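You operate a simulated robot arm through the tools that you are given. There is no shell and no other tool.

The job below is to be done with a simulated two-armed robot. You get a single attempt, and the scene is never put back.

## Task
Lock the iron under its hoop, then set the ironing board to low.
Fine: height lever locked again, blue cover clip shut. Where these are worked on the way, their far stop is far enough and under half their travel is too little: height lever.

The check looks at the end state, three seconds after you hand in, the way a careful person would. Anything else that was tipped, shoved, dropped, spilled or broken makes it a failure. Lids that push on must go on centred and level and be pressed home; caps that screw on are set level and turned clockwise until they are tight.

## Robot
Two 6-joint arms with fingered hands on one trunk that stands fixed in place. Base frame: the origin is at the foot of the trunk, x ahead of it, y to its left, z up. Lengths are in m, angles in degrees, forces in N, time in s.
The left shoulder is at [0.02, 0.157, 0.829], the right one opposite. With the tool pointing down near the work surface each hand reaches from about 0.38 to 0.82 m from the base axis, measured 20 degrees to its own side. Payload 4.1 kg a hand.
Tool frame (each hand has its own): the origin (TCP) lies between the finger pads and is the grasp point; the fingertips stand 0.033 m ahead of it; z points along the fingers, y is the line along which they close. Largest opening 0.112 m; the body of the gripper starts 0.039 m behind the TCP. The gripper is a hand of 4 fingers: y runs from the thumb to the fingers, the wrist lies at [-0.016, -0.118, -0.2] in the tool frame.
Orientation is that of the tool frame in the base frame, as [roll, pitch, yaw] about the fixed x, y, z axes, in that order (R = Rz(yaw) Ry(pitch) Rx(roll)). With the fingers straight down and the wrist toward the robot, the tool's x, y and z point along [0, 1, 0], [1, 0, 0] and [0, 0, -1] of the base frame.

## Interface
- The arms move only by the tool drive_tool. It takes "left_targets", "right_targets" or both (then of equal length, played together; a hand with none holds still); each is a list of rows, each a list of 2 entries, a list of its own where there are three numbers: the shift along the tool's x, y, z in m, then the turn, a rotation vector about the tool's x, y, z in degrees. In form: [[[tx, ty, tz], [wx, wy, wz]], ...]. A call has 1 to 20 rows; each row shifts and turns the commanded pose from where the row before left it, along the tool's axes as they then stand. A row lasts 0.2 s, in which the tool goes at most 0.05 m and 8.6 degrees; a call with a longer step from one row to the next is refused whole. Where a pose cannot be reached the arm comes as near as it can. A force on the tool above 90 N (or 10 N above the force at the start of the call, whichever is more), or a blocked arm, ends the call early, and 0.2 s more pass. In this call time passes only in rows, and 0.2 s behind the last. It gives the time, the measured TCP pose, the force on the tool (base axes), the opening and the grip force at its end, in the units of the frame above (readings bear some noise), with the torque about the TCP (base axes, N m) and any sound that the robot's microphone picked up.
- Cameras (640 x 400 px; columns grow to the right, rows downward): "scene" is now at [0.0408, -0.0525, 1.4598]; the picture's right is [-0.60, -0.80, 0.00], its down [-0.48, 0.35, -0.81] and it looks along [0.65, -0.48, -0.59] (base axes); focal length 236 px, centre (320, 200). "left" rides on the left gripper at [-0.066, -0.089, -0.13] in its tool frame; the picture's right is [-0.79, -0.29, 0.54], its down [0.55, -0.71, 0.44] and it looks along [0.26, 0.64, 0.72] (tool axes); focal length 247 px, centre (320, 200). "right" rides on the right gripper at [0.066, -0.089, -0.13] in its tool frame; the picture's right is [-0.79, 0.29, -0.54], its down [-0.55, -0.71, 0.44] and it looks along [-0.26, 0.64, 0.72] (tool axes); focal length 247 px, centre (320, 200). There is no depth. A picture from a camera that has moved, and an enlarged one, comes with that camera's place and axes in the base frame and with its lens.
- capture(camera): a new picture of that camera. No time passes.
- curl_fingers(index, middle, ring, thumb_bend, thumb_turn, hand): sets how far each is bent, from 0 (flat) to 1 (curled in); at 0.3 the hand is open as for a grip, at 0.7 the pads meet at the TCP. One left out holds its place. A second passes; each finger stops where it meets its share of the squeeze, and holds until it gets a number again. It is the only way to open and close the hand. It gives what a move gives, with no picture; readings hold the bend of each and the force on the fingers (four entries, about 0 where the hand has none), thumb and palm. thumb_turn goes from beside the hand (0) to across from the fingers (1), as for a grip.
- pan_tilt(pan, tilt): turns the head with the scene camera to pan (to the left, within 86 degrees either way) and tilt (down, from -29 to 69), counted from straight ahead of the robot. It gives what a move gives.
- inspect(camera, box): a new picture of the part [left, top, right, bottom] of that camera's present view, enlarged. No time passes.
- close_job(): hands the job in; it is judged then, once.

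Nothing tells you positions but the pictures and the camera data. Unless the task says otherwise, let go and move clear before handing in.

The tools are called after ">>>" as a command line: name --argument value ..., lists and objects as JSON in quotes. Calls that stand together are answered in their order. drive_tool: Moves the arms, as the interface text tells. Its arguments: {"type":"object","properties":{"left_targets":{"type":"array"},"right_targets":{"type":"array"}},"required":[]} The other tools are called the same way: curl_fingers (index, middle, ring, thumb_bend, thumb_turn, hand) moves the fingers one by one; pan_tilt (pan, tilt) turns the head that bears the scene camera; capture (camera) takes a picture; inspect (camera, box) takes an enlarged picture of a part of a camera's view; close_job () hands the job in.

At the start:

```text
time_s: 0.0
left_eef_pos: [0.3197, -0.0286, 1.2474]
left_ee_rot: [-180.0, 0.1, 62.1]
left_contact_force: [-0.5, 0.1, 0.8]
left_moment: [0.01, 0.0, 0.03]
left_opening: 0.1116
left_gripper_force: 0.2
left_shape: jaw
left_bend: [0.3, 0.3, 0.3, 0.3, 0.98]
left_finger forces: [0.1, 0.0, 0.0, 0.0, 0.0, 0.0]
right_eef_pos: [0.3061, -0.3483, 1.2801]
right_ee_rot: [180.0, 0.0, 62.1]
right_contact_force: [0.4, 0.6, 0.1]
right_moment: [0.02, 0.0, 0.04]
right_opening: 0.1112
right_gripper_force: 0.1
right_shape: jaw
right_bend: [0.3, 0.3, 0.3, 0.3, 0.98]
right_finger forces: [0.0, 0.0, 0.1, 0.0, 0.0, 0.1]
head pan, tilt: [-36.7, 36.4]
```

scene: 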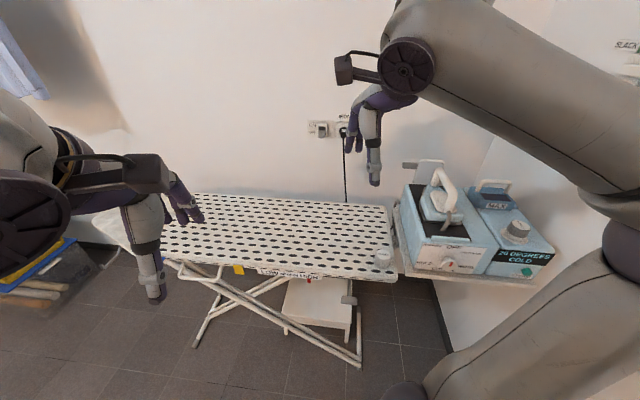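
right: 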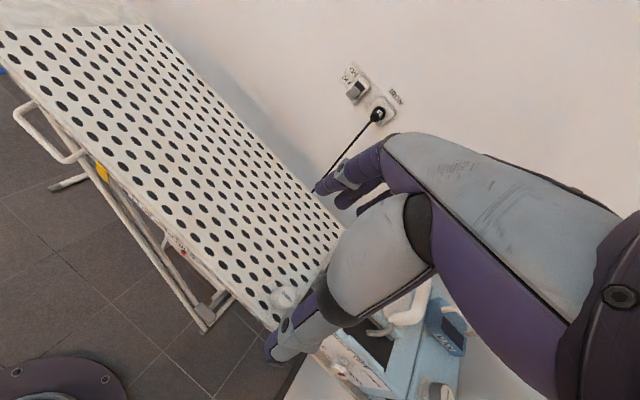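
left: 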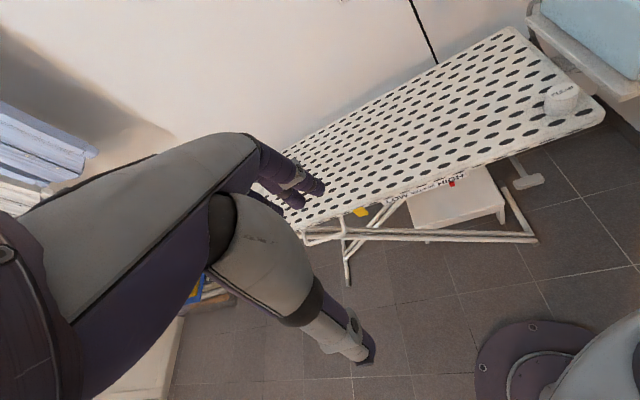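

I see an ironing board with a polka-dot cover, a stand on the right with an iron under a hoop, and a labelled scale at the board's front edge. I'll look closer at all parts before moving.

>>> inspect --camera "scene" --box '[380, 140, 580, 290]'

>>> inspect --camera "scene" --box '[140, 220, 400, 380]'

>>> inspect --camera "left" --box '[280, 140, 620, 290]'

>>> inspect --camera "right" --box '[0, 80, 320, 320]'

>>> inspect --camera "right" --box '[240, 250, 500, 400]'

>>> inspect --camera "scene" --box '[0, 170, 200, 320]'

```text
2.67 times, centred on (480, 215) of scene
camera zoom: at [0.0408, -0.0525, 1.4598], right [-0.6, -0.8, 0.0], down [-0.48, 0.35, -0.81], along [0.65, -0.48, -0.59], focal length 630 px, centre (-107, 160)
```

zoom: 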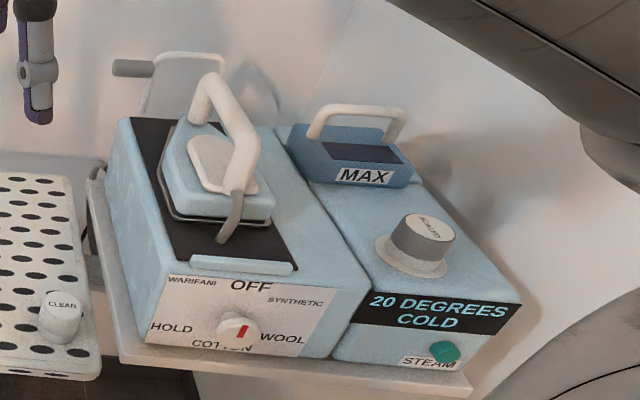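

```text
2.46 times, centred on (270, 300) of scene
camera zoom: at [0.0408, -0.0525, 1.4598], right [-0.6, -0.8, 0.0], down [-0.48, 0.35, -0.81], along [0.65, -0.48, -0.59], focal length 581 px, centre (443, -46)
```

zoom: 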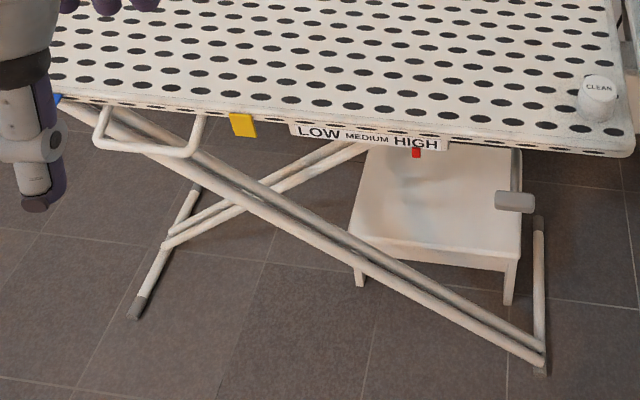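

```text
1.88 times, centred on (450, 215) of left
camera zoom: at [0.2092, -0.044, 1.3773], right [-0.62, -0.57, -0.54], down [-0.37, 0.82, -0.44], along [0.69, -0.07, -0.72], focal length 465 px, centre (75, 172)
```

zoom: 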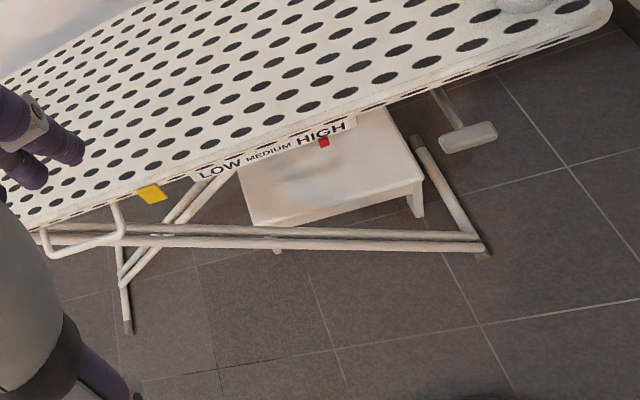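

```text
1.67 times, centred on (160, 200) of right
camera zoom: at [0.2593, -0.2496, 1.4103], right [-0.12, -0.83, 0.54], down [-0.89, -0.16, -0.44], along [0.45, -0.53, -0.72], focal length 412 px, centre (587, 200)
```

zoom: 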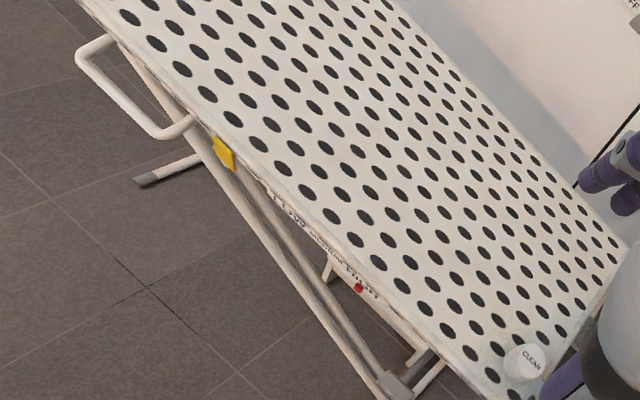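

```text
2.46 times, centred on (370, 325) of right
camera zoom: at [0.2593, -0.2496, 1.4103], right [-0.12, -0.83, 0.54], down [-0.89, -0.16, -0.44], along [0.45, -0.53, -0.72], focal length 608 px, centre (197, -108)
```

zoom: 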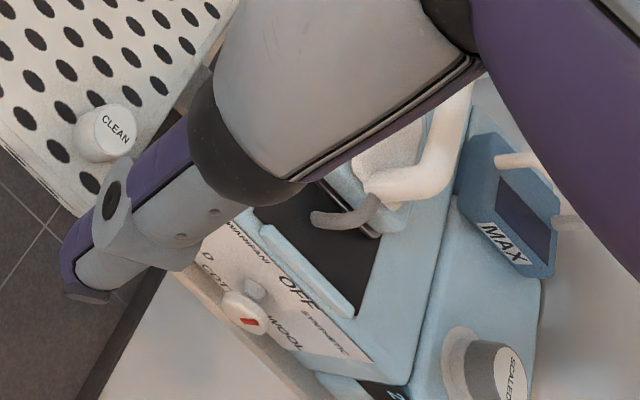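

```text
2.67 times, centred on (100, 245) of scene
camera zoom: at [0.0408, -0.0525, 1.4598], right [-0.6, -0.8, 0.0], down [-0.48, 0.35, -0.81], along [0.65, -0.48, -0.59], focal length 630 px, centre (907, 80)
```

zoom: 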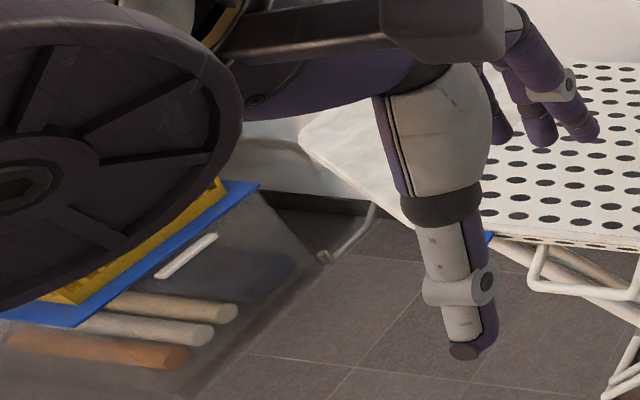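

The board top seems to be at about z=0.8 with the red pointer at HIGH. I'll pan the head to see the left end and then the iron station unobstructed.

>>> pan_tilt --pan -5 --tilt 50

>>> capture --camera "scene"

>>> pan_tilt --pan -70 --tilt 40

>>> capture --camera "scene"

```text
time_s: 1.0
left_eef_pos: [0.3199, -0.0277, 1.2466]
left_ee_rot: [-180.0, -0.1, 62.0]
left_contact_force: [0.0, 0.4, 0.1]
left_moment: [-0.04, 0.0, -0.02]
left_opening: 0.1115
left_gripper_force: 0.0
left_shape: jaw
left_bend: [0.3, 0.3, 0.3, 0.3, 0.98]
left_finger forces: [0.0, 0.0, 0.0, 0.1, 0.0, 0.1]
right_eef_pos: [0.3054, -0.348, 1.2795]
right_ee_rot: [-179.9, 0.0, 62.0]
right_contact_force: [0.1, 0.3, 0.3]
right_moment: [-0.04, 0.0, 0.01]
right_opening: 0.1116
right_gripper_force: 0.1
right_shape: jaw
right_bend: [0.3, 0.3, 0.3, 0.3, 0.98]
right_finger forces: [0.0, 0.1, 0.0, 0.0, 0.1, 0.1]
head pan, tilt: [-5.0, 50.0]
```

```text
taken
```

scene: 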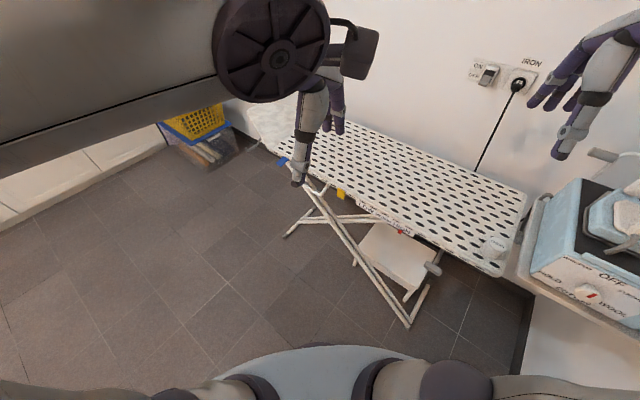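

```text
time_s: 2.3
left_eef_pos: [0.32, -0.0286, 1.246]
left_ee_rot: [180.0, 0.1, 62.1]
left_contact_force: [0.3, -0.4, 0.3]
left_moment: [0.03, 0.03, 0.02]
left_opening: 0.1116
left_gripper_force: 0.2
left_shape: jaw
left_bend: [0.3, 0.3, 0.3, 0.3, 0.98]
left_finger forces: [0.0, 0.0, 0.0, 0.0, 0.0, 0.0]
right_eef_pos: [0.3076, -0.3492, 1.2793]
right_ee_rot: [-179.9, 0.0, 62.1]
right_contact_force: [1.3, 0.1, 0.1]
right_moment: [0.02, 0.0, -0.03]
right_opening: 0.1113
right_gripper_force: 0.0
right_shape: jaw
right_bend: [0.3, 0.3, 0.3, 0.3, 0.98]
right_finger forces: [0.0, 0.0, 0.1, 0.1, 0.1, 0.0]
head pan, tilt: [-70.0, 40.0]
```

```text
taken
```

scene: 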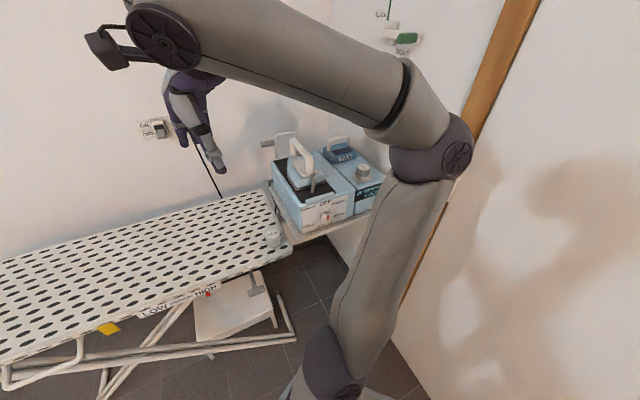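

Now a closer look at the station and the board's controls from these views.

>>> inspect --camera "scene" --box '[250, 120, 400, 240]'

>>> inspect --camera "scene" --box '[0, 250, 300, 400]'

>>> pan_tilt --pan -15 --tilt 45

>>> capture --camera "scene"

>>> inspect --camera "scene" --box '[220, 160, 340, 240]'

>>> inspect --camera "scene" --box '[240, 150, 440, 300]'

```text
3.33 times, centred on (325, 180) of scene
camera zoom: at [-0.0001, -0.0803, 1.4543], right [-0.94, -0.34, 0.0], down [-0.22, 0.6, -0.77], along [0.26, -0.72, -0.64], focal length 787 px, centre (303, 267)
```

zoom: 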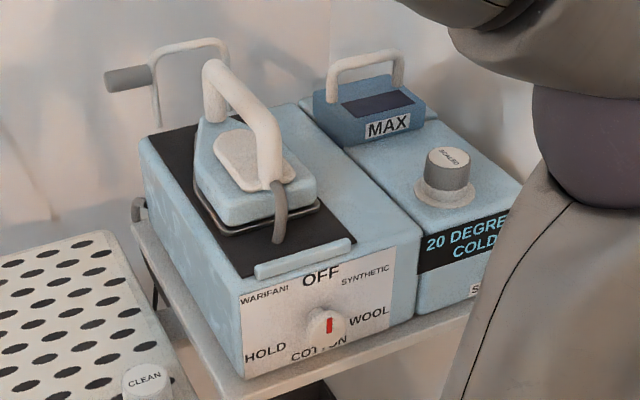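

```text
2.13 times, centred on (150, 325) of scene
camera zoom: at [-0.0001, -0.0803, 1.4543], right [-0.94, -0.34, 0.0], down [-0.22, 0.6, -0.77], along [0.26, -0.72, -0.64], focal length 504 px, centre (683, -67)
```

zoom: 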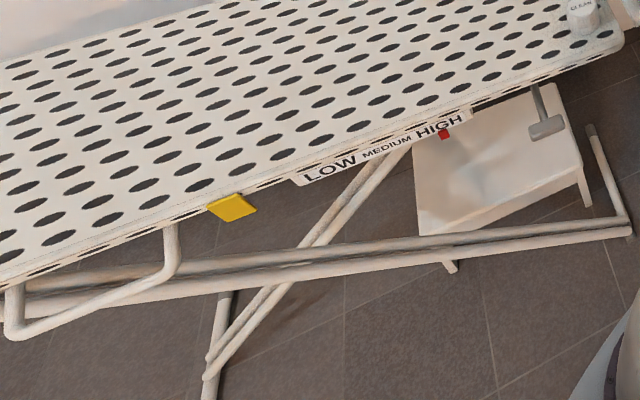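

```text
time_s: 3.6
left_eef_pos: [0.3198, -0.0268, 1.2468]
left_ee_rot: [180.0, 0.0, 62.1]
left_contact_force: [-0.7, 0.6, 0.6]
left_moment: [-0.01, -0.04, 0.03]
left_opening: 0.1118
left_gripper_force: 0.1
left_shape: jaw
left_bend: [0.3, 0.3, 0.3, 0.3, 0.98]
left_finger forces: [0.0, 0.1, 0.0, 0.0, 0.0, 0.1]
right_eef_pos: [0.3051, -0.3481, 1.2805]
right_ee_rot: [-180.0, 0.1, 62.1]
right_contact_force: [-0.2, 0.5, 0.0]
right_moment: [-0.01, 0.0, 0.01]
right_opening: 0.1115
right_gripper_force: 0.1
right_shape: jaw
right_bend: [0.3, 0.3, 0.3, 0.3, 0.98]
right_finger forces: [0.0, 0.0, 0.0, 0.1, 0.1, 0.0]
head pan, tilt: [-15.0, 45.0]
```

```text
taken
```

scene: 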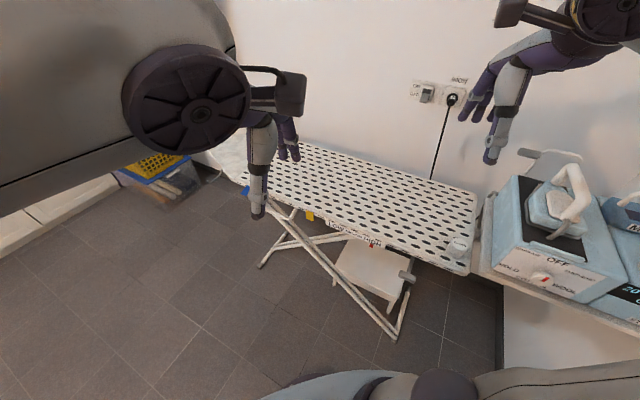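

```text
5.00 times, centred on (280, 200) of scene
camera zoom: at [0.0493, -0.0215, 1.4471], right [-0.26, -0.97, 0.0], down [-0.68, 0.18, -0.71], along [0.68, -0.18, -0.71], focal length 1181 px, centre (520, 200)
```

zoom: 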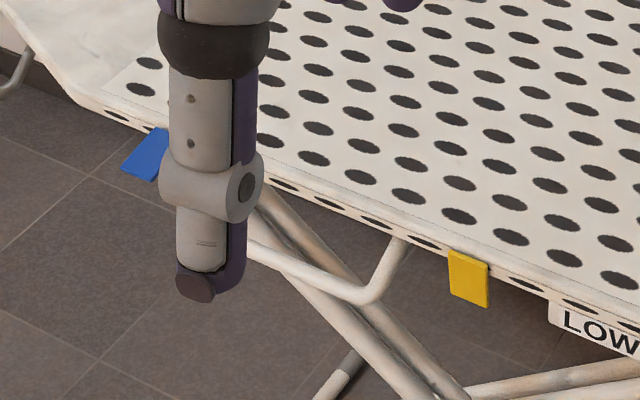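

```text
2.67 times, centred on (340, 225) of scene
camera zoom: at [0.0493, -0.0215, 1.4471], right [-0.26, -0.97, 0.0], down [-0.68, 0.18, -0.71], along [0.68, -0.18, -0.71], focal length 630 px, centre (267, 133)
```

zoom: 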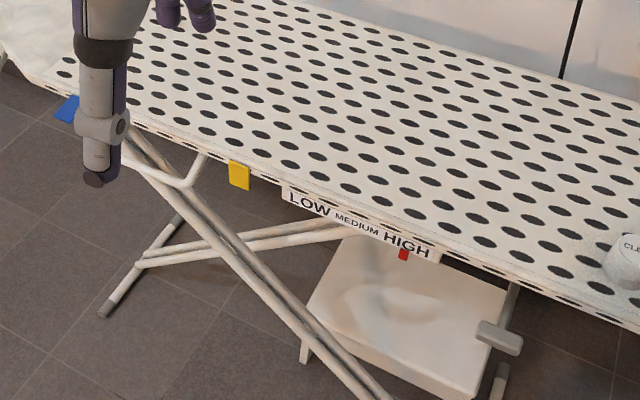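

The scene frame appears rotated by about −28° (the tool yaw of 62.1° lines up with the board), so hand x = left, y = ahead and z = down along the board. I'll turn the right hand toward the station so its camera sees the hoop.

>>> drive_tool --right_targets '[[[0, 0, 0], [0, 0, 8.5]], [[0, 0, 0], [0, 0, 8.5]], [[0, 0, 0], [0, 0, 8.5]], [[0, 0, 0], [0, 0, 8.5]], [[0, 0, 0], [0, 0, 8.5]], [[0, 0, 0], [0, 0, 8.5]]]'

>>> capture --camera "right"

```text
time_s: 5.0
left_eef_pos: [0.319, -0.0272, 1.2475]
left_ee_rot: [179.9, 0.0, 62.1]
left_contact_force: [-0.4, -0.3, 0.3]
left_moment: [0.0, 0.01, -0.01]
left_opening: 0.1116
left_gripper_force: 0.0
left_shape: jaw
left_bend: [0.3, 0.3, 0.3, 0.3, 0.98]
left_finger forces: [0.0, 0.0, 0.1, 0.0, 0.1, 0.0]
right_eef_pos: [0.3109, -0.3525, 1.2737]
right_ee_rot: [180.0, -0.1, 11.0]
right_contact_force: [0.1, 0.1, 0.3]
right_moment: [0.02, 0.0, 0.03]
right_opening: 0.1115
right_gripper_force: 0.0
right_shape: jaw
right_bend: [0.3, 0.3, 0.3, 0.3, 0.98]
right_finger forces: [0.1, 0.0, 0.0, 0.0, 0.0, 0.0]
right hand out of reach, approached as far as the arm can: row 6
head pan, tilt: [-15.0, 45.0]
```

```text
taken
camera right: at [0.3584, -0.2543, 1.4039], right [-0.72, -0.43, 0.54], down [-0.68, 0.59, -0.44], along [-0.13, -0.68, -0.72], focal length 247 px, centre (320, 200)
```

right: 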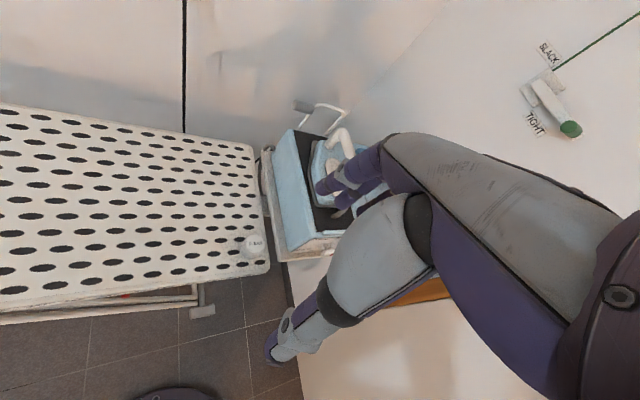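

>>> inspect --camera "right" --box '[240, 80, 400, 280]'

>>> inspect --camera "right" --box '[60, 230, 300, 350]'

```text
2.00 times, centred on (320, 180) of right
camera zoom: at [0.3584, -0.2543, 1.4039], right [-0.72, -0.43, 0.54], down [-0.68, 0.59, -0.44], along [-0.13, -0.68, -0.72], focal length 494 px, centre (320, 240)
```

zoom: 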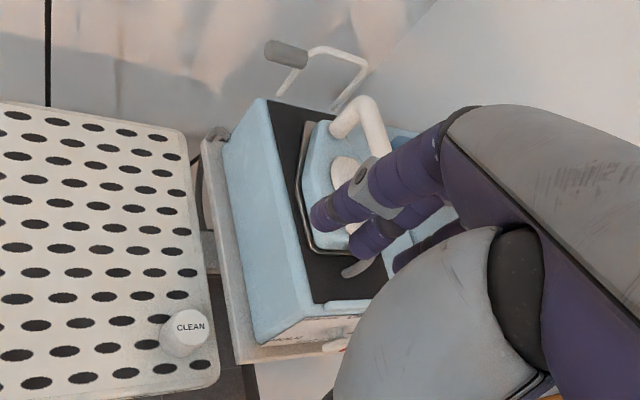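

```text
2.67 times, centred on (180, 290) of right
camera zoom: at [0.3584, -0.2543, 1.4039], right [-0.72, -0.43, 0.54], down [-0.68, 0.59, -0.44], along [-0.13, -0.68, -0.72], focal length 659 px, centre (693, -40)
```

zoom: 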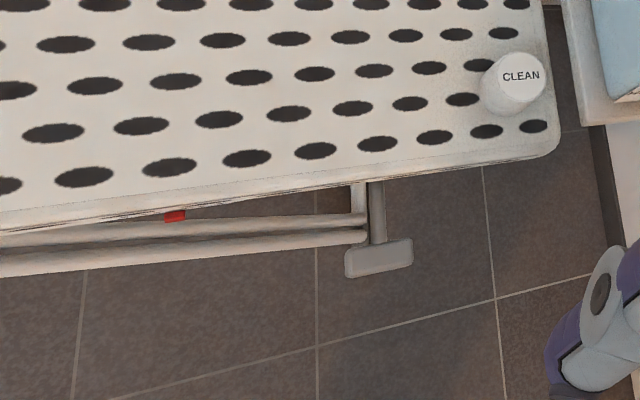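

The board and station appear to be turned about −45°. I'll look at the hoop in detail from the head camera before moving closer.

>>> pan_tilt --pan -50 --tilt 35

>>> capture --camera "scene"

```text
time_s: 6.0
left_eef_pos: [0.3196, -0.0276, 1.2467]
left_ee_rot: [180.0, 0.1, 62.0]
left_contact_force: [0.4, -0.2, 0.6]
left_moment: [-0.03, 0.04, -0.02]
left_opening: 0.1116
left_gripper_force: 0.2
left_shape: jaw
left_bend: [0.3, 0.3, 0.3, 0.3, 0.98]
left_finger forces: [0.0, 0.0, 0.1, 0.0, 0.0, 0.0]
right_eef_pos: [0.3105, -0.354, 1.2736]
right_ee_rot: [-180.0, -0.2, 11.3]
right_contact_force: [-0.5, 0.3, -0.2]
right_moment: [0.03, -0.01, -0.04]
right_opening: 0.1116
right_gripper_force: 0.1
right_shape: jaw
right_bend: [0.3, 0.3, 0.3, 0.3, 0.98]
right_finger forces: [0.0, 0.0, 0.0, 0.1, 0.0, 0.0]
head pan, tilt: [-50.0, 35.0]
```

```text
taken
```

scene: 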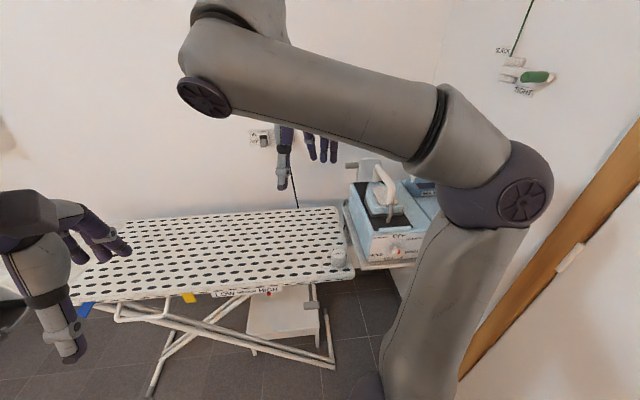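

>>> inspect --camera "scene" --box '[330, 145, 450, 225]'

>>> inspect --camera "scene" --box '[60, 240, 380, 400]'

```text
5.00 times, centred on (390, 185) of scene
camera zoom: at [0.0275, -0.0678, 1.4619], right [-0.77, -0.64, 0.0], down [-0.37, 0.44, -0.82], along [0.53, -0.63, -0.57], focal length 1181 px, centre (-30, 275)
```

zoom: 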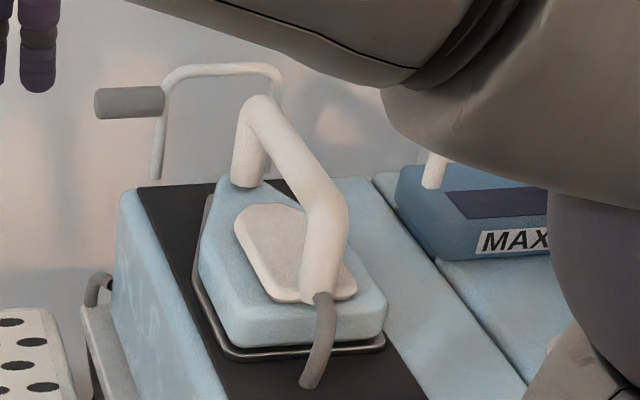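

```text
2.00 times, centred on (220, 320) of scene
camera zoom: at [0.0275, -0.0678, 1.4619], right [-0.77, -0.64, 0.0], down [-0.37, 0.44, -0.82], along [0.53, -0.63, -0.57], focal length 472 px, centre (520, -40)
```

zoom: 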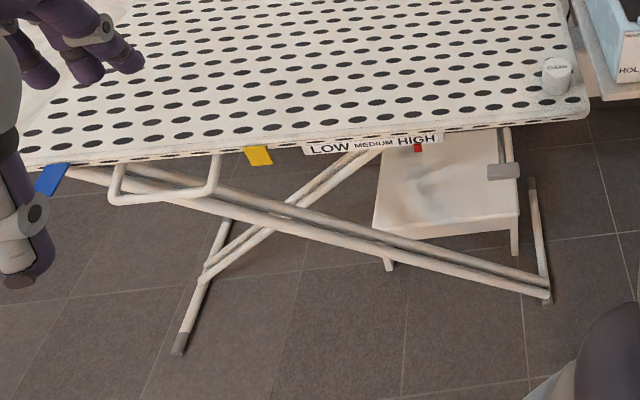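

The hoop's grey grip is at about base [0.46, −0.77, 1.055], left of and above the box's rear edge. I'll align the right hand to −45°, tilt it 45° forward and move it to a staging point in front of and above the grip.

>>> drive_tool --right_targets '[[[0, 0, 0], [0, 0, -8.5]], [[0, 0, 0], [0, 0, -8.5]], [[0, 0, 0], [0, 0, -8.5]], [[0, 0, 0], [0, 0, -8.5]], [[0, 0, 0], [-7.5, 0, 0]], [[0, 0, 0], [-7.5, 0, 0]], [[0, 0, 0], [-7.5, 0, 0]], [[0, 0, 0], [-7.5, 0, 0]], [[0, 0, 0], [-7.5, 0, 0]], [[0, 0, 0], [-7.5, 0, 0]]]'

>>> capture --camera "right"

```text
time_s: 8.2
left_eef_pos: [0.32, -0.0275, 1.2472]
left_ee_rot: [-180.0, -0.1, 62.2]
left_contact_force: [-0.5, 0.4, 0.3]
left_moment: [0.03, 0.01, 0.0]
left_opening: 0.1116
left_gripper_force: 0.0
left_shape: jaw
left_bend: [0.3, 0.3, 0.3, 0.3, 0.98]
left_finger forces: [0.1, 0.0, 0.0, 0.0, 0.0, 0.0]
right_eef_pos: [0.3111, -0.3517, 1.2722]
right_ee_rot: [134.9, 0.1, 45.0]
right_contact_force: [-0.5, 0.7, 0.1]
right_moment: [0.0, 0.03, 0.01]
right_opening: 0.1121
right_gripper_force: 0.0
right_shape: jaw
right_bend: [0.3, 0.3, 0.3, 0.3, 0.98]
right_finger forces: [0.0, 0.0, 0.0, 0.0, 0.0, 0.0]
head pan, tilt: [-50.0, 35.0]
```

```text
taken
camera right: at [0.2494, -0.1976, 1.3016], right [-0.69, -0.44, 0.58], down [-0.53, -0.26, -0.81], along [0.5, -0.86, -0.05], focal length 247 px, centre (320, 200)
```

right: 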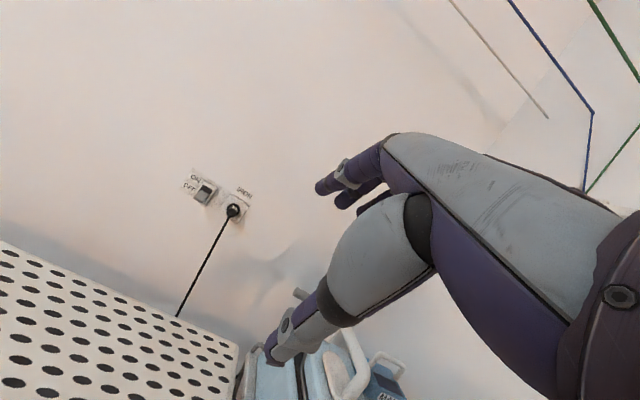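

Orientation is reached. Now I'll translate to the staging point.

>>> drive_tool --right_targets '[[[-0.018, 0.0125, 0.03], [0, 0, 0]], [[-0.018, 0.0125, 0.03], [0, 0, 0]], [[-0.018, 0.0125, 0.03], [0, 0, 0]], [[-0.018, 0.0125, 0.03], [0, 0, 0]], [[-0.018, 0.0125, 0.03], [0, 0, 0]], [[-0.018, 0.0125, 0.03], [0, 0, 0]], [[-0.018, 0.0125, 0.03], [0, 0, 0]], [[-0.018, 0.0125, 0.03], [0, 0, 0]], [[-0.018, 0.0125, 0.03], [0, 0, 0]], [[-0.018, 0.0125, 0.03], [0, 0, 0]]]'

>>> capture --camera "right"

>>> capture --camera "scene"

```text
time_s: 10.4
left_eef_pos: [0.3195, -0.0276, 1.2466]
left_ee_rot: [180.0, 0.0, 62.2]
left_contact_force: [0.7, -0.2, -0.9]
left_moment: [0.0, -0.05, -0.01]
left_opening: 0.1118
left_gripper_force: 0.1
left_shape: jaw
left_bend: [0.3, 0.3, 0.3, 0.3, 0.98]
left_finger forces: [0.0, 0.1, 0.0, 0.0, 0.1, 0.0]
right_eef_pos: [0.4634, -0.6239, 1.2023]
right_ee_rot: [135.5, 0.1, 44.4]
right_contact_force: [-0.8, -0.4, 0.1]
right_moment: [0.01, 0.0, -0.03]
right_opening: 0.1116
right_gripper_force: 0.1
right_shape: jaw
right_bend: [0.3, 0.3, 0.3, 0.3, 0.98]
right_finger forces: [0.0, 0.0, 0.1, 0.1, 0.0, 0.0]
right hand out of reach, approached as far as the arm can: row 6, 7, 8, 9, 10
head pan, tilt: [-50.0, 35.0]
```

```text
taken
camera right: at [0.4027, -0.4686, 1.2311], right [-0.69, -0.43, 0.59], down [-0.54, -0.25, -0.81], along [0.49, -0.87, -0.06], focal length 247 px, centre (320, 200)
```

right: 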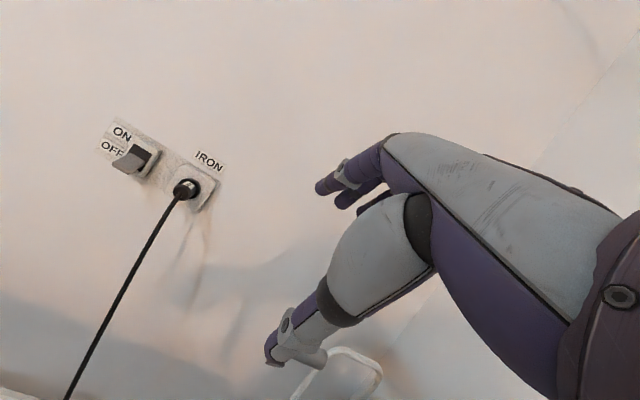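

```text
taken
```

scene: 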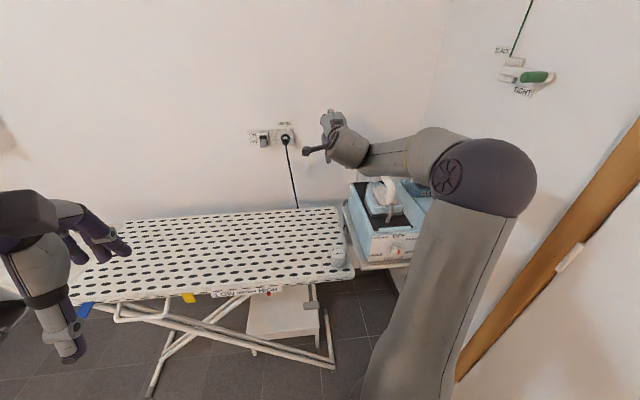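

The right arm stopped short, with v limited (measured [0.463, −0.624, 1.202]), so some joint limit is in play. I'll probe by changing the hand heading slightly to find a reachable approach.

>>> drive_tool --right_targets '[[[0, 0, 0], [0, 0, -8.5]], [[0, 0, 0], [0, 0, -8.5]]]'

>>> capture --camera "scene"

```text
time_s: 11.0
left_eef_pos: [0.3191, -0.0276, 1.2464]
left_ee_rot: [-180.0, -0.1, 62.1]
left_contact_force: [0.5, -0.5, -0.1]
left_moment: [0.0, -0.01, -0.02]
left_opening: 0.1115
left_gripper_force: 0.0
left_shape: jaw
left_bend: [0.3, 0.3, 0.3, 0.3, 0.98]
left_finger forces: [0.1, 0.0, 0.0, 0.0, 0.0, 0.0]
right_eef_pos: [0.4998, -0.5873, 1.2392]
right_ee_rot: [137.1, 12.2, 56.4]
right_contact_force: [-0.1, 0.3, 0.0]
right_moment: [-0.02, -0.02, -0.05]
right_opening: 0.1118
right_gripper_force: 0.1
right_shape: jaw
right_bend: [0.3, 0.3, 0.3, 0.3, 0.98]
right_finger forces: [0.0, 0.0, 0.1, 0.1, 0.0, 0.0]
right hand out of reach, approached as far as the arm can: row 1, 2
head pan, tilt: [-50.0, 35.0]
```

```text
taken
```

scene: 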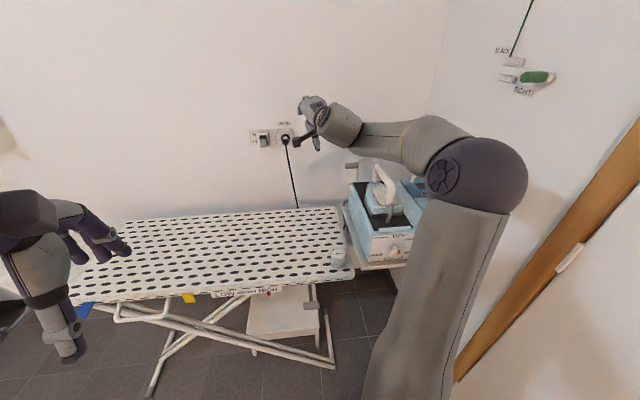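

Turning left made it worse, so I'll turn the hand to the right about the vertical instead.

>>> drive_tool --right_targets '[[[0, 0, 0], [0, 0, 8.5]], [[0, 0, 0], [0, 0, 8.5]], [[0, 0, 0], [0, -5.9, 5.9]], [[0, 0, 0], [0, -5.9, 5.9]], [[0, 0, 0], [0, -5.9, 5.9]]]'

>>> capture --camera "scene"

```text
time_s: 12.2
left_eef_pos: [0.3201, -0.0289, 1.2469]
left_ee_rot: [-180.0, 0.0, 62.1]
left_contact_force: [0.0, -0.4, -0.3]
left_moment: [0.0, 0.0, 0.02]
left_opening: 0.1117
left_gripper_force: 0.0
left_shape: jaw
left_bend: [0.3, 0.3, 0.3, 0.3, 0.98]
left_finger forces: [0.0, 0.0, 0.0, 0.0, 0.0, 0.0]
right_eef_pos: [0.5002, -0.5869, 1.2384]
right_ee_rot: [135.1, 0.0, 20.0]
right_contact_force: [-0.7, 0.0, 0.2]
right_moment: [0.01, 0.02, 0.03]
right_opening: 0.1118
right_gripper_force: 0.1
right_shape: jaw
right_bend: [0.3, 0.3, 0.3, 0.3, 0.98]
right_finger forces: [0.1, 0.0, 0.1, 0.0, 0.1, 0.1]
head pan, tilt: [-50.0, 35.0]
```

```text
taken
```

scene: 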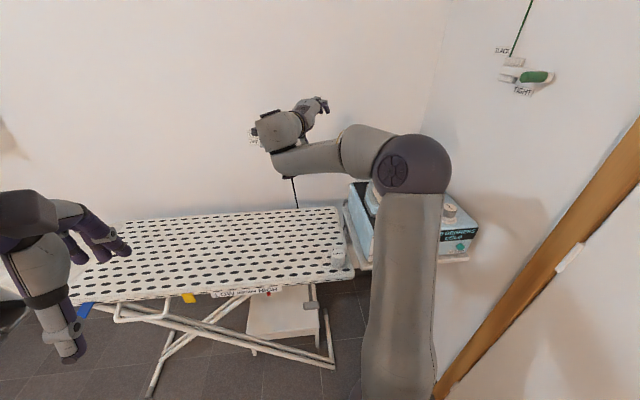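

With heading −70° the arm is reachable. I'll now move to staging 0.12 m short of the grip.

>>> drive_tool --right_targets '[[[-0.02, -0.0035, 0.0236], [0, 0, 0]], [[-0.02, -0.0035, 0.0236], [0, 0, 0]], [[-0.02, -0.0035, 0.0236], [0, 0, 0]], [[-0.02, -0.0035, 0.0236], [0, 0, 0]], [[-0.02, -0.0035, 0.0236], [0, 0, 0]]]'

>>> capture --camera "scene"

>>> capture --camera "right"

```text
time_s: 13.4
left_eef_pos: [0.3196, -0.0273, 1.2457]
left_ee_rot: [-179.9, -0.1, 62.1]
left_contact_force: [0.1, 0.6, -0.6]
left_moment: [-0.01, -0.02, -0.01]
left_opening: 0.1117
left_gripper_force: 0.0
left_shape: jaw
left_bend: [0.3, 0.3, 0.3, 0.3, 0.98]
left_finger forces: [0.1, 0.1, 0.0, 0.0, 0.0, 0.0]
right_eef_pos: [0.4307, -0.689, 1.1426]
right_ee_rot: [135.0, 0.0, 20.0]
right_contact_force: [0.0, 0.3, 0.2]
right_moment: [0.01, 0.03, 0.0]
right_opening: 0.1114
right_gripper_force: 0.1
right_shape: jaw
right_bend: [0.3, 0.3, 0.3, 0.3, 0.98]
right_finger forces: [0.1, 0.0, 0.0, 0.0, 0.1, 0.0]
head pan, tilt: [-50.0, 35.0]
```

```text
taken
```

scene: 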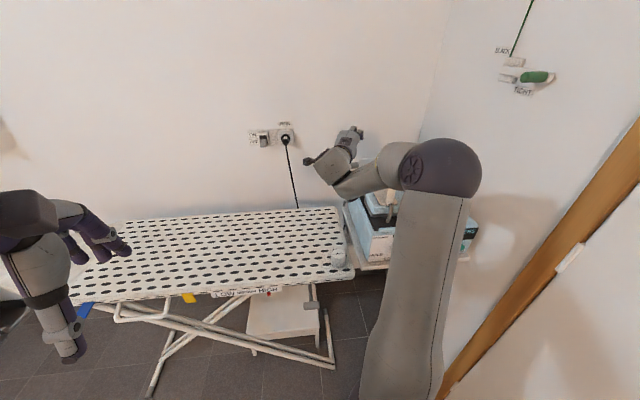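

```text
taken
camera right: at [0.4419, -0.5219, 1.1711], right [-0.81, -0.1, 0.58], down [-0.59, -0.01, -0.81], along [0.09, -0.99, -0.06], focal length 247 px, centre (320, 200)
```

right: 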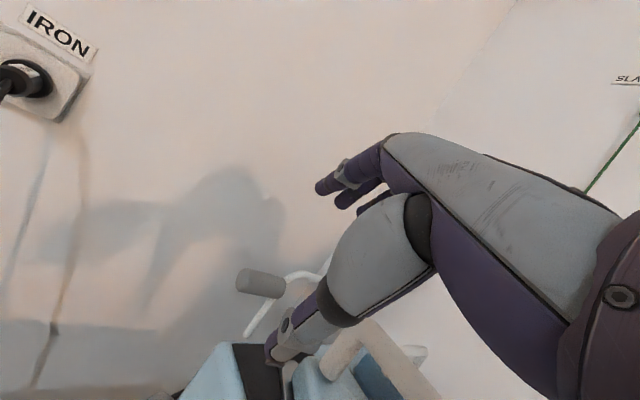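

>>> inspect --camera "right" --box '[180, 240, 440, 400]'

>>> inspect --camera "scene" --box '[300, 110, 420, 200]'

```text
2.46 times, centred on (310, 320) of right
camera zoom: at [0.4419, -0.5219, 1.1711], right [-0.81, -0.1, 0.58], down [-0.59, -0.01, -0.81], along [0.09, -0.99, -0.06], focal length 608 px, centre (345, -95)
```

zoom: 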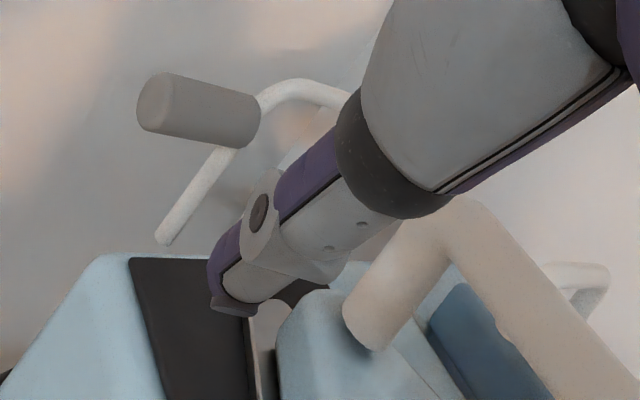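

```text
4.44 times, centred on (360, 155) of scene
camera zoom: at [0.0275, -0.0676, 1.4619], right [-0.77, -0.64, 0.0], down [-0.37, 0.44, -0.82], along [0.53, -0.63, -0.57], focal length 1050 px, centre (142, 400)
```

zoom: 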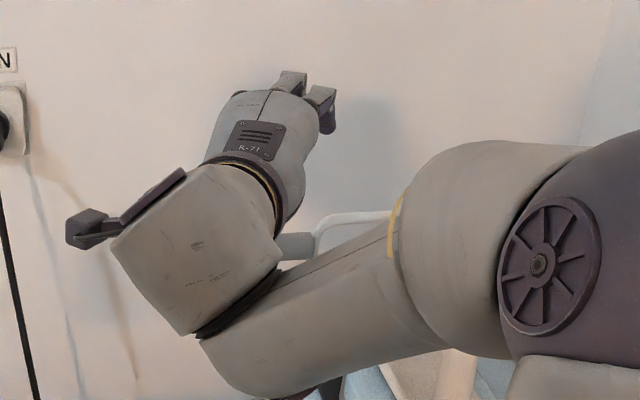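

The grip now shows clearly at about [0.457, −0.771, 1.053], with the hoop hinged at the box's rear edge. I'll push forward so the grip lies between thumb and fingers.

>>> drive_tool --right_targets '[[[0, 0.002, 0.02], [0, 0, 0]], [[0, 0.002, 0.02], [0, 0, 0]], [[0, 0.002, 0.02], [0, 0, 0]], [[0, 0.002, 0.02], [0, 0, 0]], [[0, 0.002, 0.02], [0, 0, 0]], [[0, 0.002, 0.02], [0, 0, 0]]]'

>>> inspect --camera "right" --box '[180, 160, 500, 400]'

>>> inspect --camera "scene" --box '[300, 110, 420, 200]'

```text
time_s: 14.8
left_eef_pos: [0.3198, -0.0271, 1.2462]
left_ee_rot: [-180.0, 0.0, 62.2]
left_contact_force: [0.7, 0.3, 0.1]
left_moment: [0.0, -0.04, -0.03]
left_opening: 0.1117
left_gripper_force: 0.0
left_shape: jaw
left_bend: [0.3, 0.3, 0.3, 0.3, 0.98]
left_finger forces: [0.0, 0.0, 0.0, 0.0, 0.0, 0.0]
right_eef_pos: [0.4636, -0.7761, 1.0674]
right_ee_rot: [135.0, 0.0, 20.1]
right_contact_force: [-0.5, 0.0, 0.8]
right_moment: [0.01, -0.02, 0.0]
right_opening: 0.1115
right_gripper_force: 0.0
right_shape: jaw
right_bend: [0.3, 0.3, 0.3, 0.3, 0.98]
right_finger forces: [0.0, 0.0, 0.1, 0.1, 0.0, 0.0]
head pan, tilt: [-50.0, 35.0]
```

```text
1.67 times, centred on (340, 280) of right
camera zoom: at [0.4732, -0.6084, 1.0964], right [-0.81, -0.1, 0.58], down [-0.59, -0.01, -0.81], along [0.09, -0.99, -0.06], focal length 412 px, centre (287, 67)
```

zoom: 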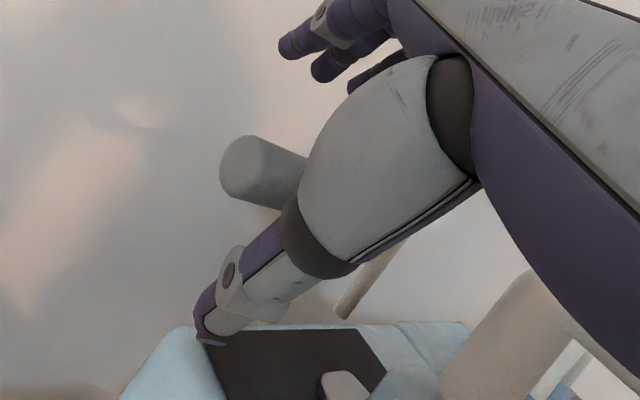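

```text
4.44 times, centred on (360, 155) of scene
camera zoom: at [0.0273, -0.0676, 1.4619], right [-0.77, -0.64, 0.0], down [-0.37, 0.44, -0.82], along [0.53, -0.63, -0.57], focal length 1050 px, centre (142, 400)
```

zoom: 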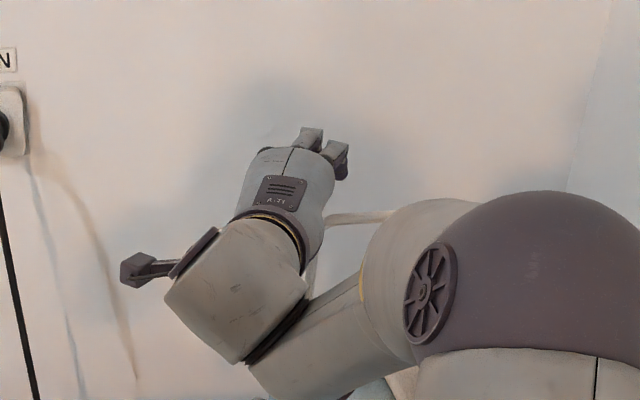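

The grip is between the fingers (above/behind) and the thumb (below). I'll curl the fingers to cage it.

>>> curl_fingers --hand "right" --index 0.58 --middle 0.58 --ring 0.58 --thumb_bend 0.5

>>> inspect --camera "right" --box '[180, 160, 500, 400]'

```text
time_s: 15.8
left_eef_pos: [0.3198, -0.0282, 1.2462]
left_ee_rot: [-179.9, -0.1, 62.2]
left_contact_force: [-1.2, -0.7, 0.3]
left_moment: [0.03, -0.01, 0.01]
left_opening: 0.1116
left_gripper_force: 0.0
left_shape: jaw
left_bend: [0.3, 0.3, 0.3, 0.3, 0.98]
left_finger forces: [0.0, 0.1, 0.1, 0.1, 0.0, 0.1]
right_eef_pos: [0.4643, -0.7757, 1.0664]
right_ee_rot: [135.1, 0.0, 20.2]
right_contact_force: [0.4, -0.1, -1.3]
right_moment: [-0.01, 0.01, -0.01]
right_opening: 0.0489
right_gripper_force: 0.7
right_shape: fingers
right_bend: [0.57, 0.57, 0.57, 0.5, 0.98]
right_finger forces: [0.0, 0.0, 0.0, 0.0, 0.2, 0.1]
head pan, tilt: [-50.0, 35.0]
```

```text
1.67 times, centred on (340, 280) of right
camera zoom: at [0.4731, -0.6084, 1.0965], right [-0.81, -0.1, 0.58], down [-0.59, -0.01, -0.81], along [0.09, -0.99, -0.06], focal length 412 px, centre (287, 67)
```

zoom: 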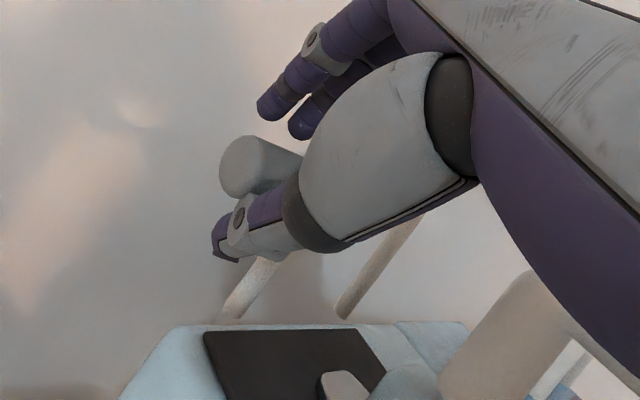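

The grip is caged. I'll begin pulling the hoop forward along its arc in small steps.

>>> drive_tool --right_targets '[[[-0.0039, -0.0082, -0.0035], [0, 0, 0]], [[-0.0039, -0.0082, -0.0035], [0, 0, 0]], [[-0.0039, -0.0082, -0.0035], [0, 0, 0]]]'

>>> inspect --camera "right" --box '[180, 160, 500, 400]'

```text
time_s: 16.6
left_eef_pos: [0.3208, -0.0274, 1.2474]
left_ee_rot: [-179.9, 0.0, 62.1]
left_contact_force: [0.2, 0.0, 1.1]
left_moment: [-0.02, 0.0, -0.01]
left_opening: 0.1116
left_gripper_force: 0.0
left_shape: jaw
left_bend: [0.3, 0.3, 0.3, 0.3, 0.98]
left_finger forces: [0.0, 0.0, 0.0, 0.0, 0.0, 0.0]
right_eef_pos: [0.443, -0.7561, 1.0563]
right_ee_rot: [135.1, 0.0, 20.0]
right_contact_force: [0.1, 0.9, 0.6]
right_moment: [-0.05, 0.01, 0.02]
right_opening: 0.0483
right_gripper_force: 0.1
right_shape: fingers
right_bend: [0.57, 0.57, 0.57, 0.5, 0.98]
right_finger forces: [0.0, 0.1, 0.4, 0.1, 0.0, 0.1]
head pan, tilt: [-50.0, 35.0]
```

```text
1.67 times, centred on (340, 280) of right
camera zoom: at [0.4527, -0.5895, 1.0851], right [-0.81, -0.1, 0.58], down [-0.59, -0.01, -0.81], along [0.09, -0.99, -0.06], focal length 412 px, centre (287, 67)
```

zoom: 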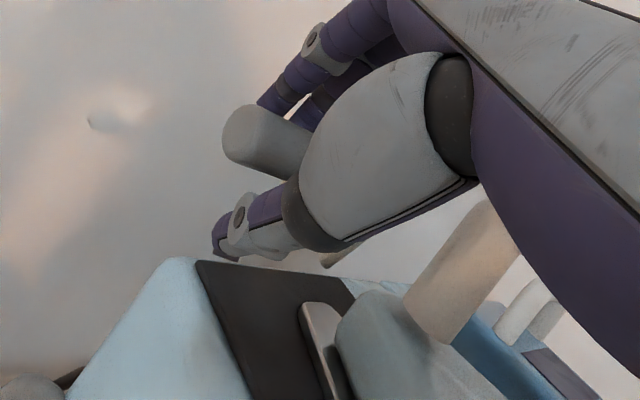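

The fingertips have only shallow purchase, so I'll move forward a bit and curl the fingers more firmly.

>>> drive_tool --right_targets '[[[0.003, 0.004, 0.015], [0, 0, 0]]]'

>>> curl_fingers --hand "right" --index 0.7 --middle 0.7 --ring 0.7 --thumb_bend 0.55

>>> inspect --camera "right" --box '[180, 160, 500, 400]'

```text
time_s: 17.0
left_eef_pos: [0.3201, -0.0268, 1.247]
left_ee_rot: [179.9, 0.0, 62.0]
left_contact_force: [-0.6, 0.1, 0.5]
left_moment: [0.0, -0.02, -0.03]
left_opening: 0.1116
left_gripper_force: 0.0
left_shape: jaw
left_bend: [0.3, 0.3, 0.3, 0.3, 0.98]
left_finger forces: [0.0, 0.0, 0.0, 0.0, 0.0, 0.0]
right_eef_pos: [0.4507, -0.7674, 1.0483]
right_ee_rot: [135.0, 0.0, 20.0]
right_contact_force: [-0.3, -0.7, 0.0]
right_moment: [0.0, 0.02, 0.02]
right_opening: 0.048
right_gripper_force: 0.1
right_shape: fingers
right_bend: [0.57, 0.57, 0.57, 0.5, 0.98]
right_finger forces: [0.0, 0.1, 0.0, 0.0, 0.1, 0.0]
head pan, tilt: [-50.0, 35.0]
```

```text
time_s: 18.0
left_eef_pos: [0.3201, -0.0279, 1.2473]
left_ee_rot: [180.0, 0.0, 62.2]
left_contact_force: [-0.1, 0.7, 0.9]
left_moment: [-0.01, 0.03, 0.02]
left_opening: 0.1114
left_gripper_force: 0.1
left_shape: jaw
left_bend: [0.3, 0.3, 0.3, 0.3, 0.98]
left_finger forces: [0.1, 0.1, 0.0, 0.0, 0.0, 0.0]
right_eef_pos: [0.4511, -0.7679, 1.0476]
right_ee_rot: [135.0, 0.0, 20.1]
right_contact_force: [0.4, -0.8, 1.0]
right_moment: [0.03, 0.01, 0.02]
right_opening: 0.0236
right_gripper_force: 0.3
right_shape: fingers
right_bend: [0.7, 0.7, 0.7, 0.55, 0.98]
right_finger forces: [0.0, 0.0, 0.3, 0.0, 0.0, 0.0]
head pan, tilt: [-50.0, 35.0]
```

```text
1.67 times, centred on (340, 280) of right
camera zoom: at [0.4608, -0.6008, 1.0771], right [-0.81, -0.1, 0.58], down [-0.59, -0.01, -0.81], along [0.09, -0.99, -0.06], focal length 412 px, centre (287, 67)
```

zoom: 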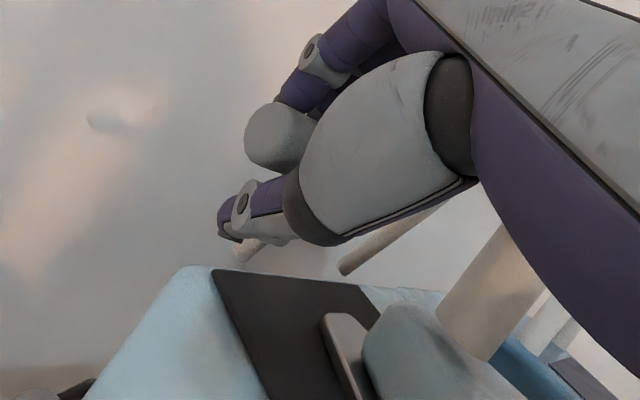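

>>> drive_tool --right_targets '[[[-0.0039, -0.0082, -0.0035], [0, 0, 0]], [[-0.0039, -0.0082, -0.0035], [0, 0, 0]], [[-0.0039, -0.0082, -0.0035], [0, 0, 0]]]'

>>> inspect --camera "right" --box '[180, 160, 500, 400]'

```text
time_s: 18.8
left_eef_pos: [0.3197, -0.0271, 1.247]
left_ee_rot: [-179.9, 0.0, 62.1]
left_contact_force: [0.1, -0.5, 0.1]
left_moment: [0.03, -0.02, -0.01]
left_opening: 0.1116
left_gripper_force: 0.1
left_shape: jaw
left_bend: [0.3, 0.3, 0.3, 0.3, 0.98]
left_finger forces: [0.0, 0.0, 0.1, 0.0, 0.1, 0.0]
right_eef_pos: [0.4312, -0.7485, 1.0387]
right_ee_rot: [135.1, 0.1, 20.0]
right_contact_force: [0.2, -0.6, 0.6]
right_moment: [0.0, -0.04, 0.05]
right_opening: 0.0237
right_gripper_force: 0.3
right_shape: fingers
right_bend: [0.7, 0.7, 0.69, 0.55, 0.98]
right_finger forces: [0.1, 0.0, 0.5, 0.0, 0.0, 0.1]
head pan, tilt: [-50.0, 35.0]
```

```text
1.67 times, centred on (340, 280) of right
camera zoom: at [0.4415, -0.5811, 1.0683], right [-0.81, -0.1, 0.58], down [-0.59, -0.01, -0.81], along [0.09, -0.99, -0.06], focal length 412 px, centre (287, 67)
```

zoom: 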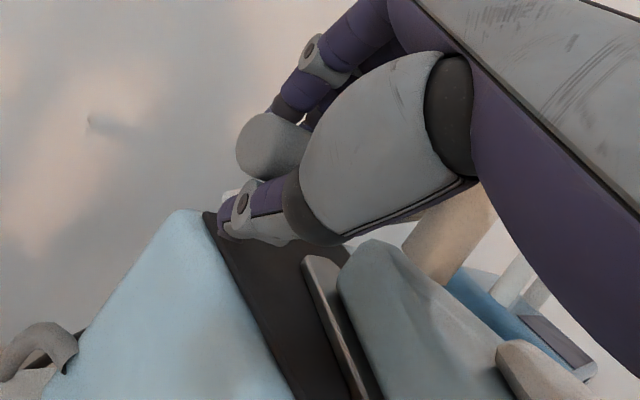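

The hoop is following the hand. I'll continue along the arc.

>>> drive_tool --right_targets '[[[-0.003, -0.0087, -0.0002], [0, 0, 0]], [[-0.003, -0.0087, -0.0002], [0, 0, 0]], [[-0.003, -0.0087, -0.0002], [0, 0, 0]]]'

>>> inspect --camera "right" --box '[180, 160, 500, 400]'

```text
time_s: 19.6
left_eef_pos: [0.3199, -0.0266, 1.2469]
left_ee_rot: [-180.0, -0.1, 62.0]
left_contact_force: [0.2, -0.5, 0.4]
left_moment: [0.04, 0.01, 0.01]
left_opening: 0.1114
left_gripper_force: 0.2
left_shape: jaw
left_bend: [0.3, 0.3, 0.3, 0.3, 0.98]
left_finger forces: [0.0, 0.0, 0.0, 0.0, 0.0, 0.0]
right_eef_pos: [0.4179, -0.7345, 1.0204]
right_ee_rot: [134.8, -0.1, 20.1]
right_contact_force: [8.1, -2.5, 10.3]
right_moment: [-0.27, -0.1, 0.29]
right_opening: 0.0214
right_gripper_force: 7.8
right_shape: fingers
right_bend: [0.7, 0.66, 0.68, 0.56, 0.97]
right_finger forces: [0.0, 10.7, 2.4, 0.0, 1.9, 0.1]
head pan, tilt: [-50.0, 35.0]
```

```text
1.67 times, centred on (340, 280) of right
camera zoom: at [0.4273, -0.5669, 1.0501], right [-0.81, -0.1, 0.58], down [-0.58, -0.01, -0.81], along [0.09, -0.99, -0.05], focal length 412 px, centre (287, 67)
```

zoom: 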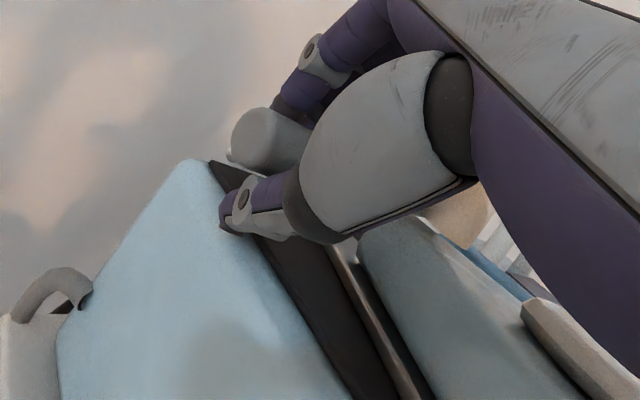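

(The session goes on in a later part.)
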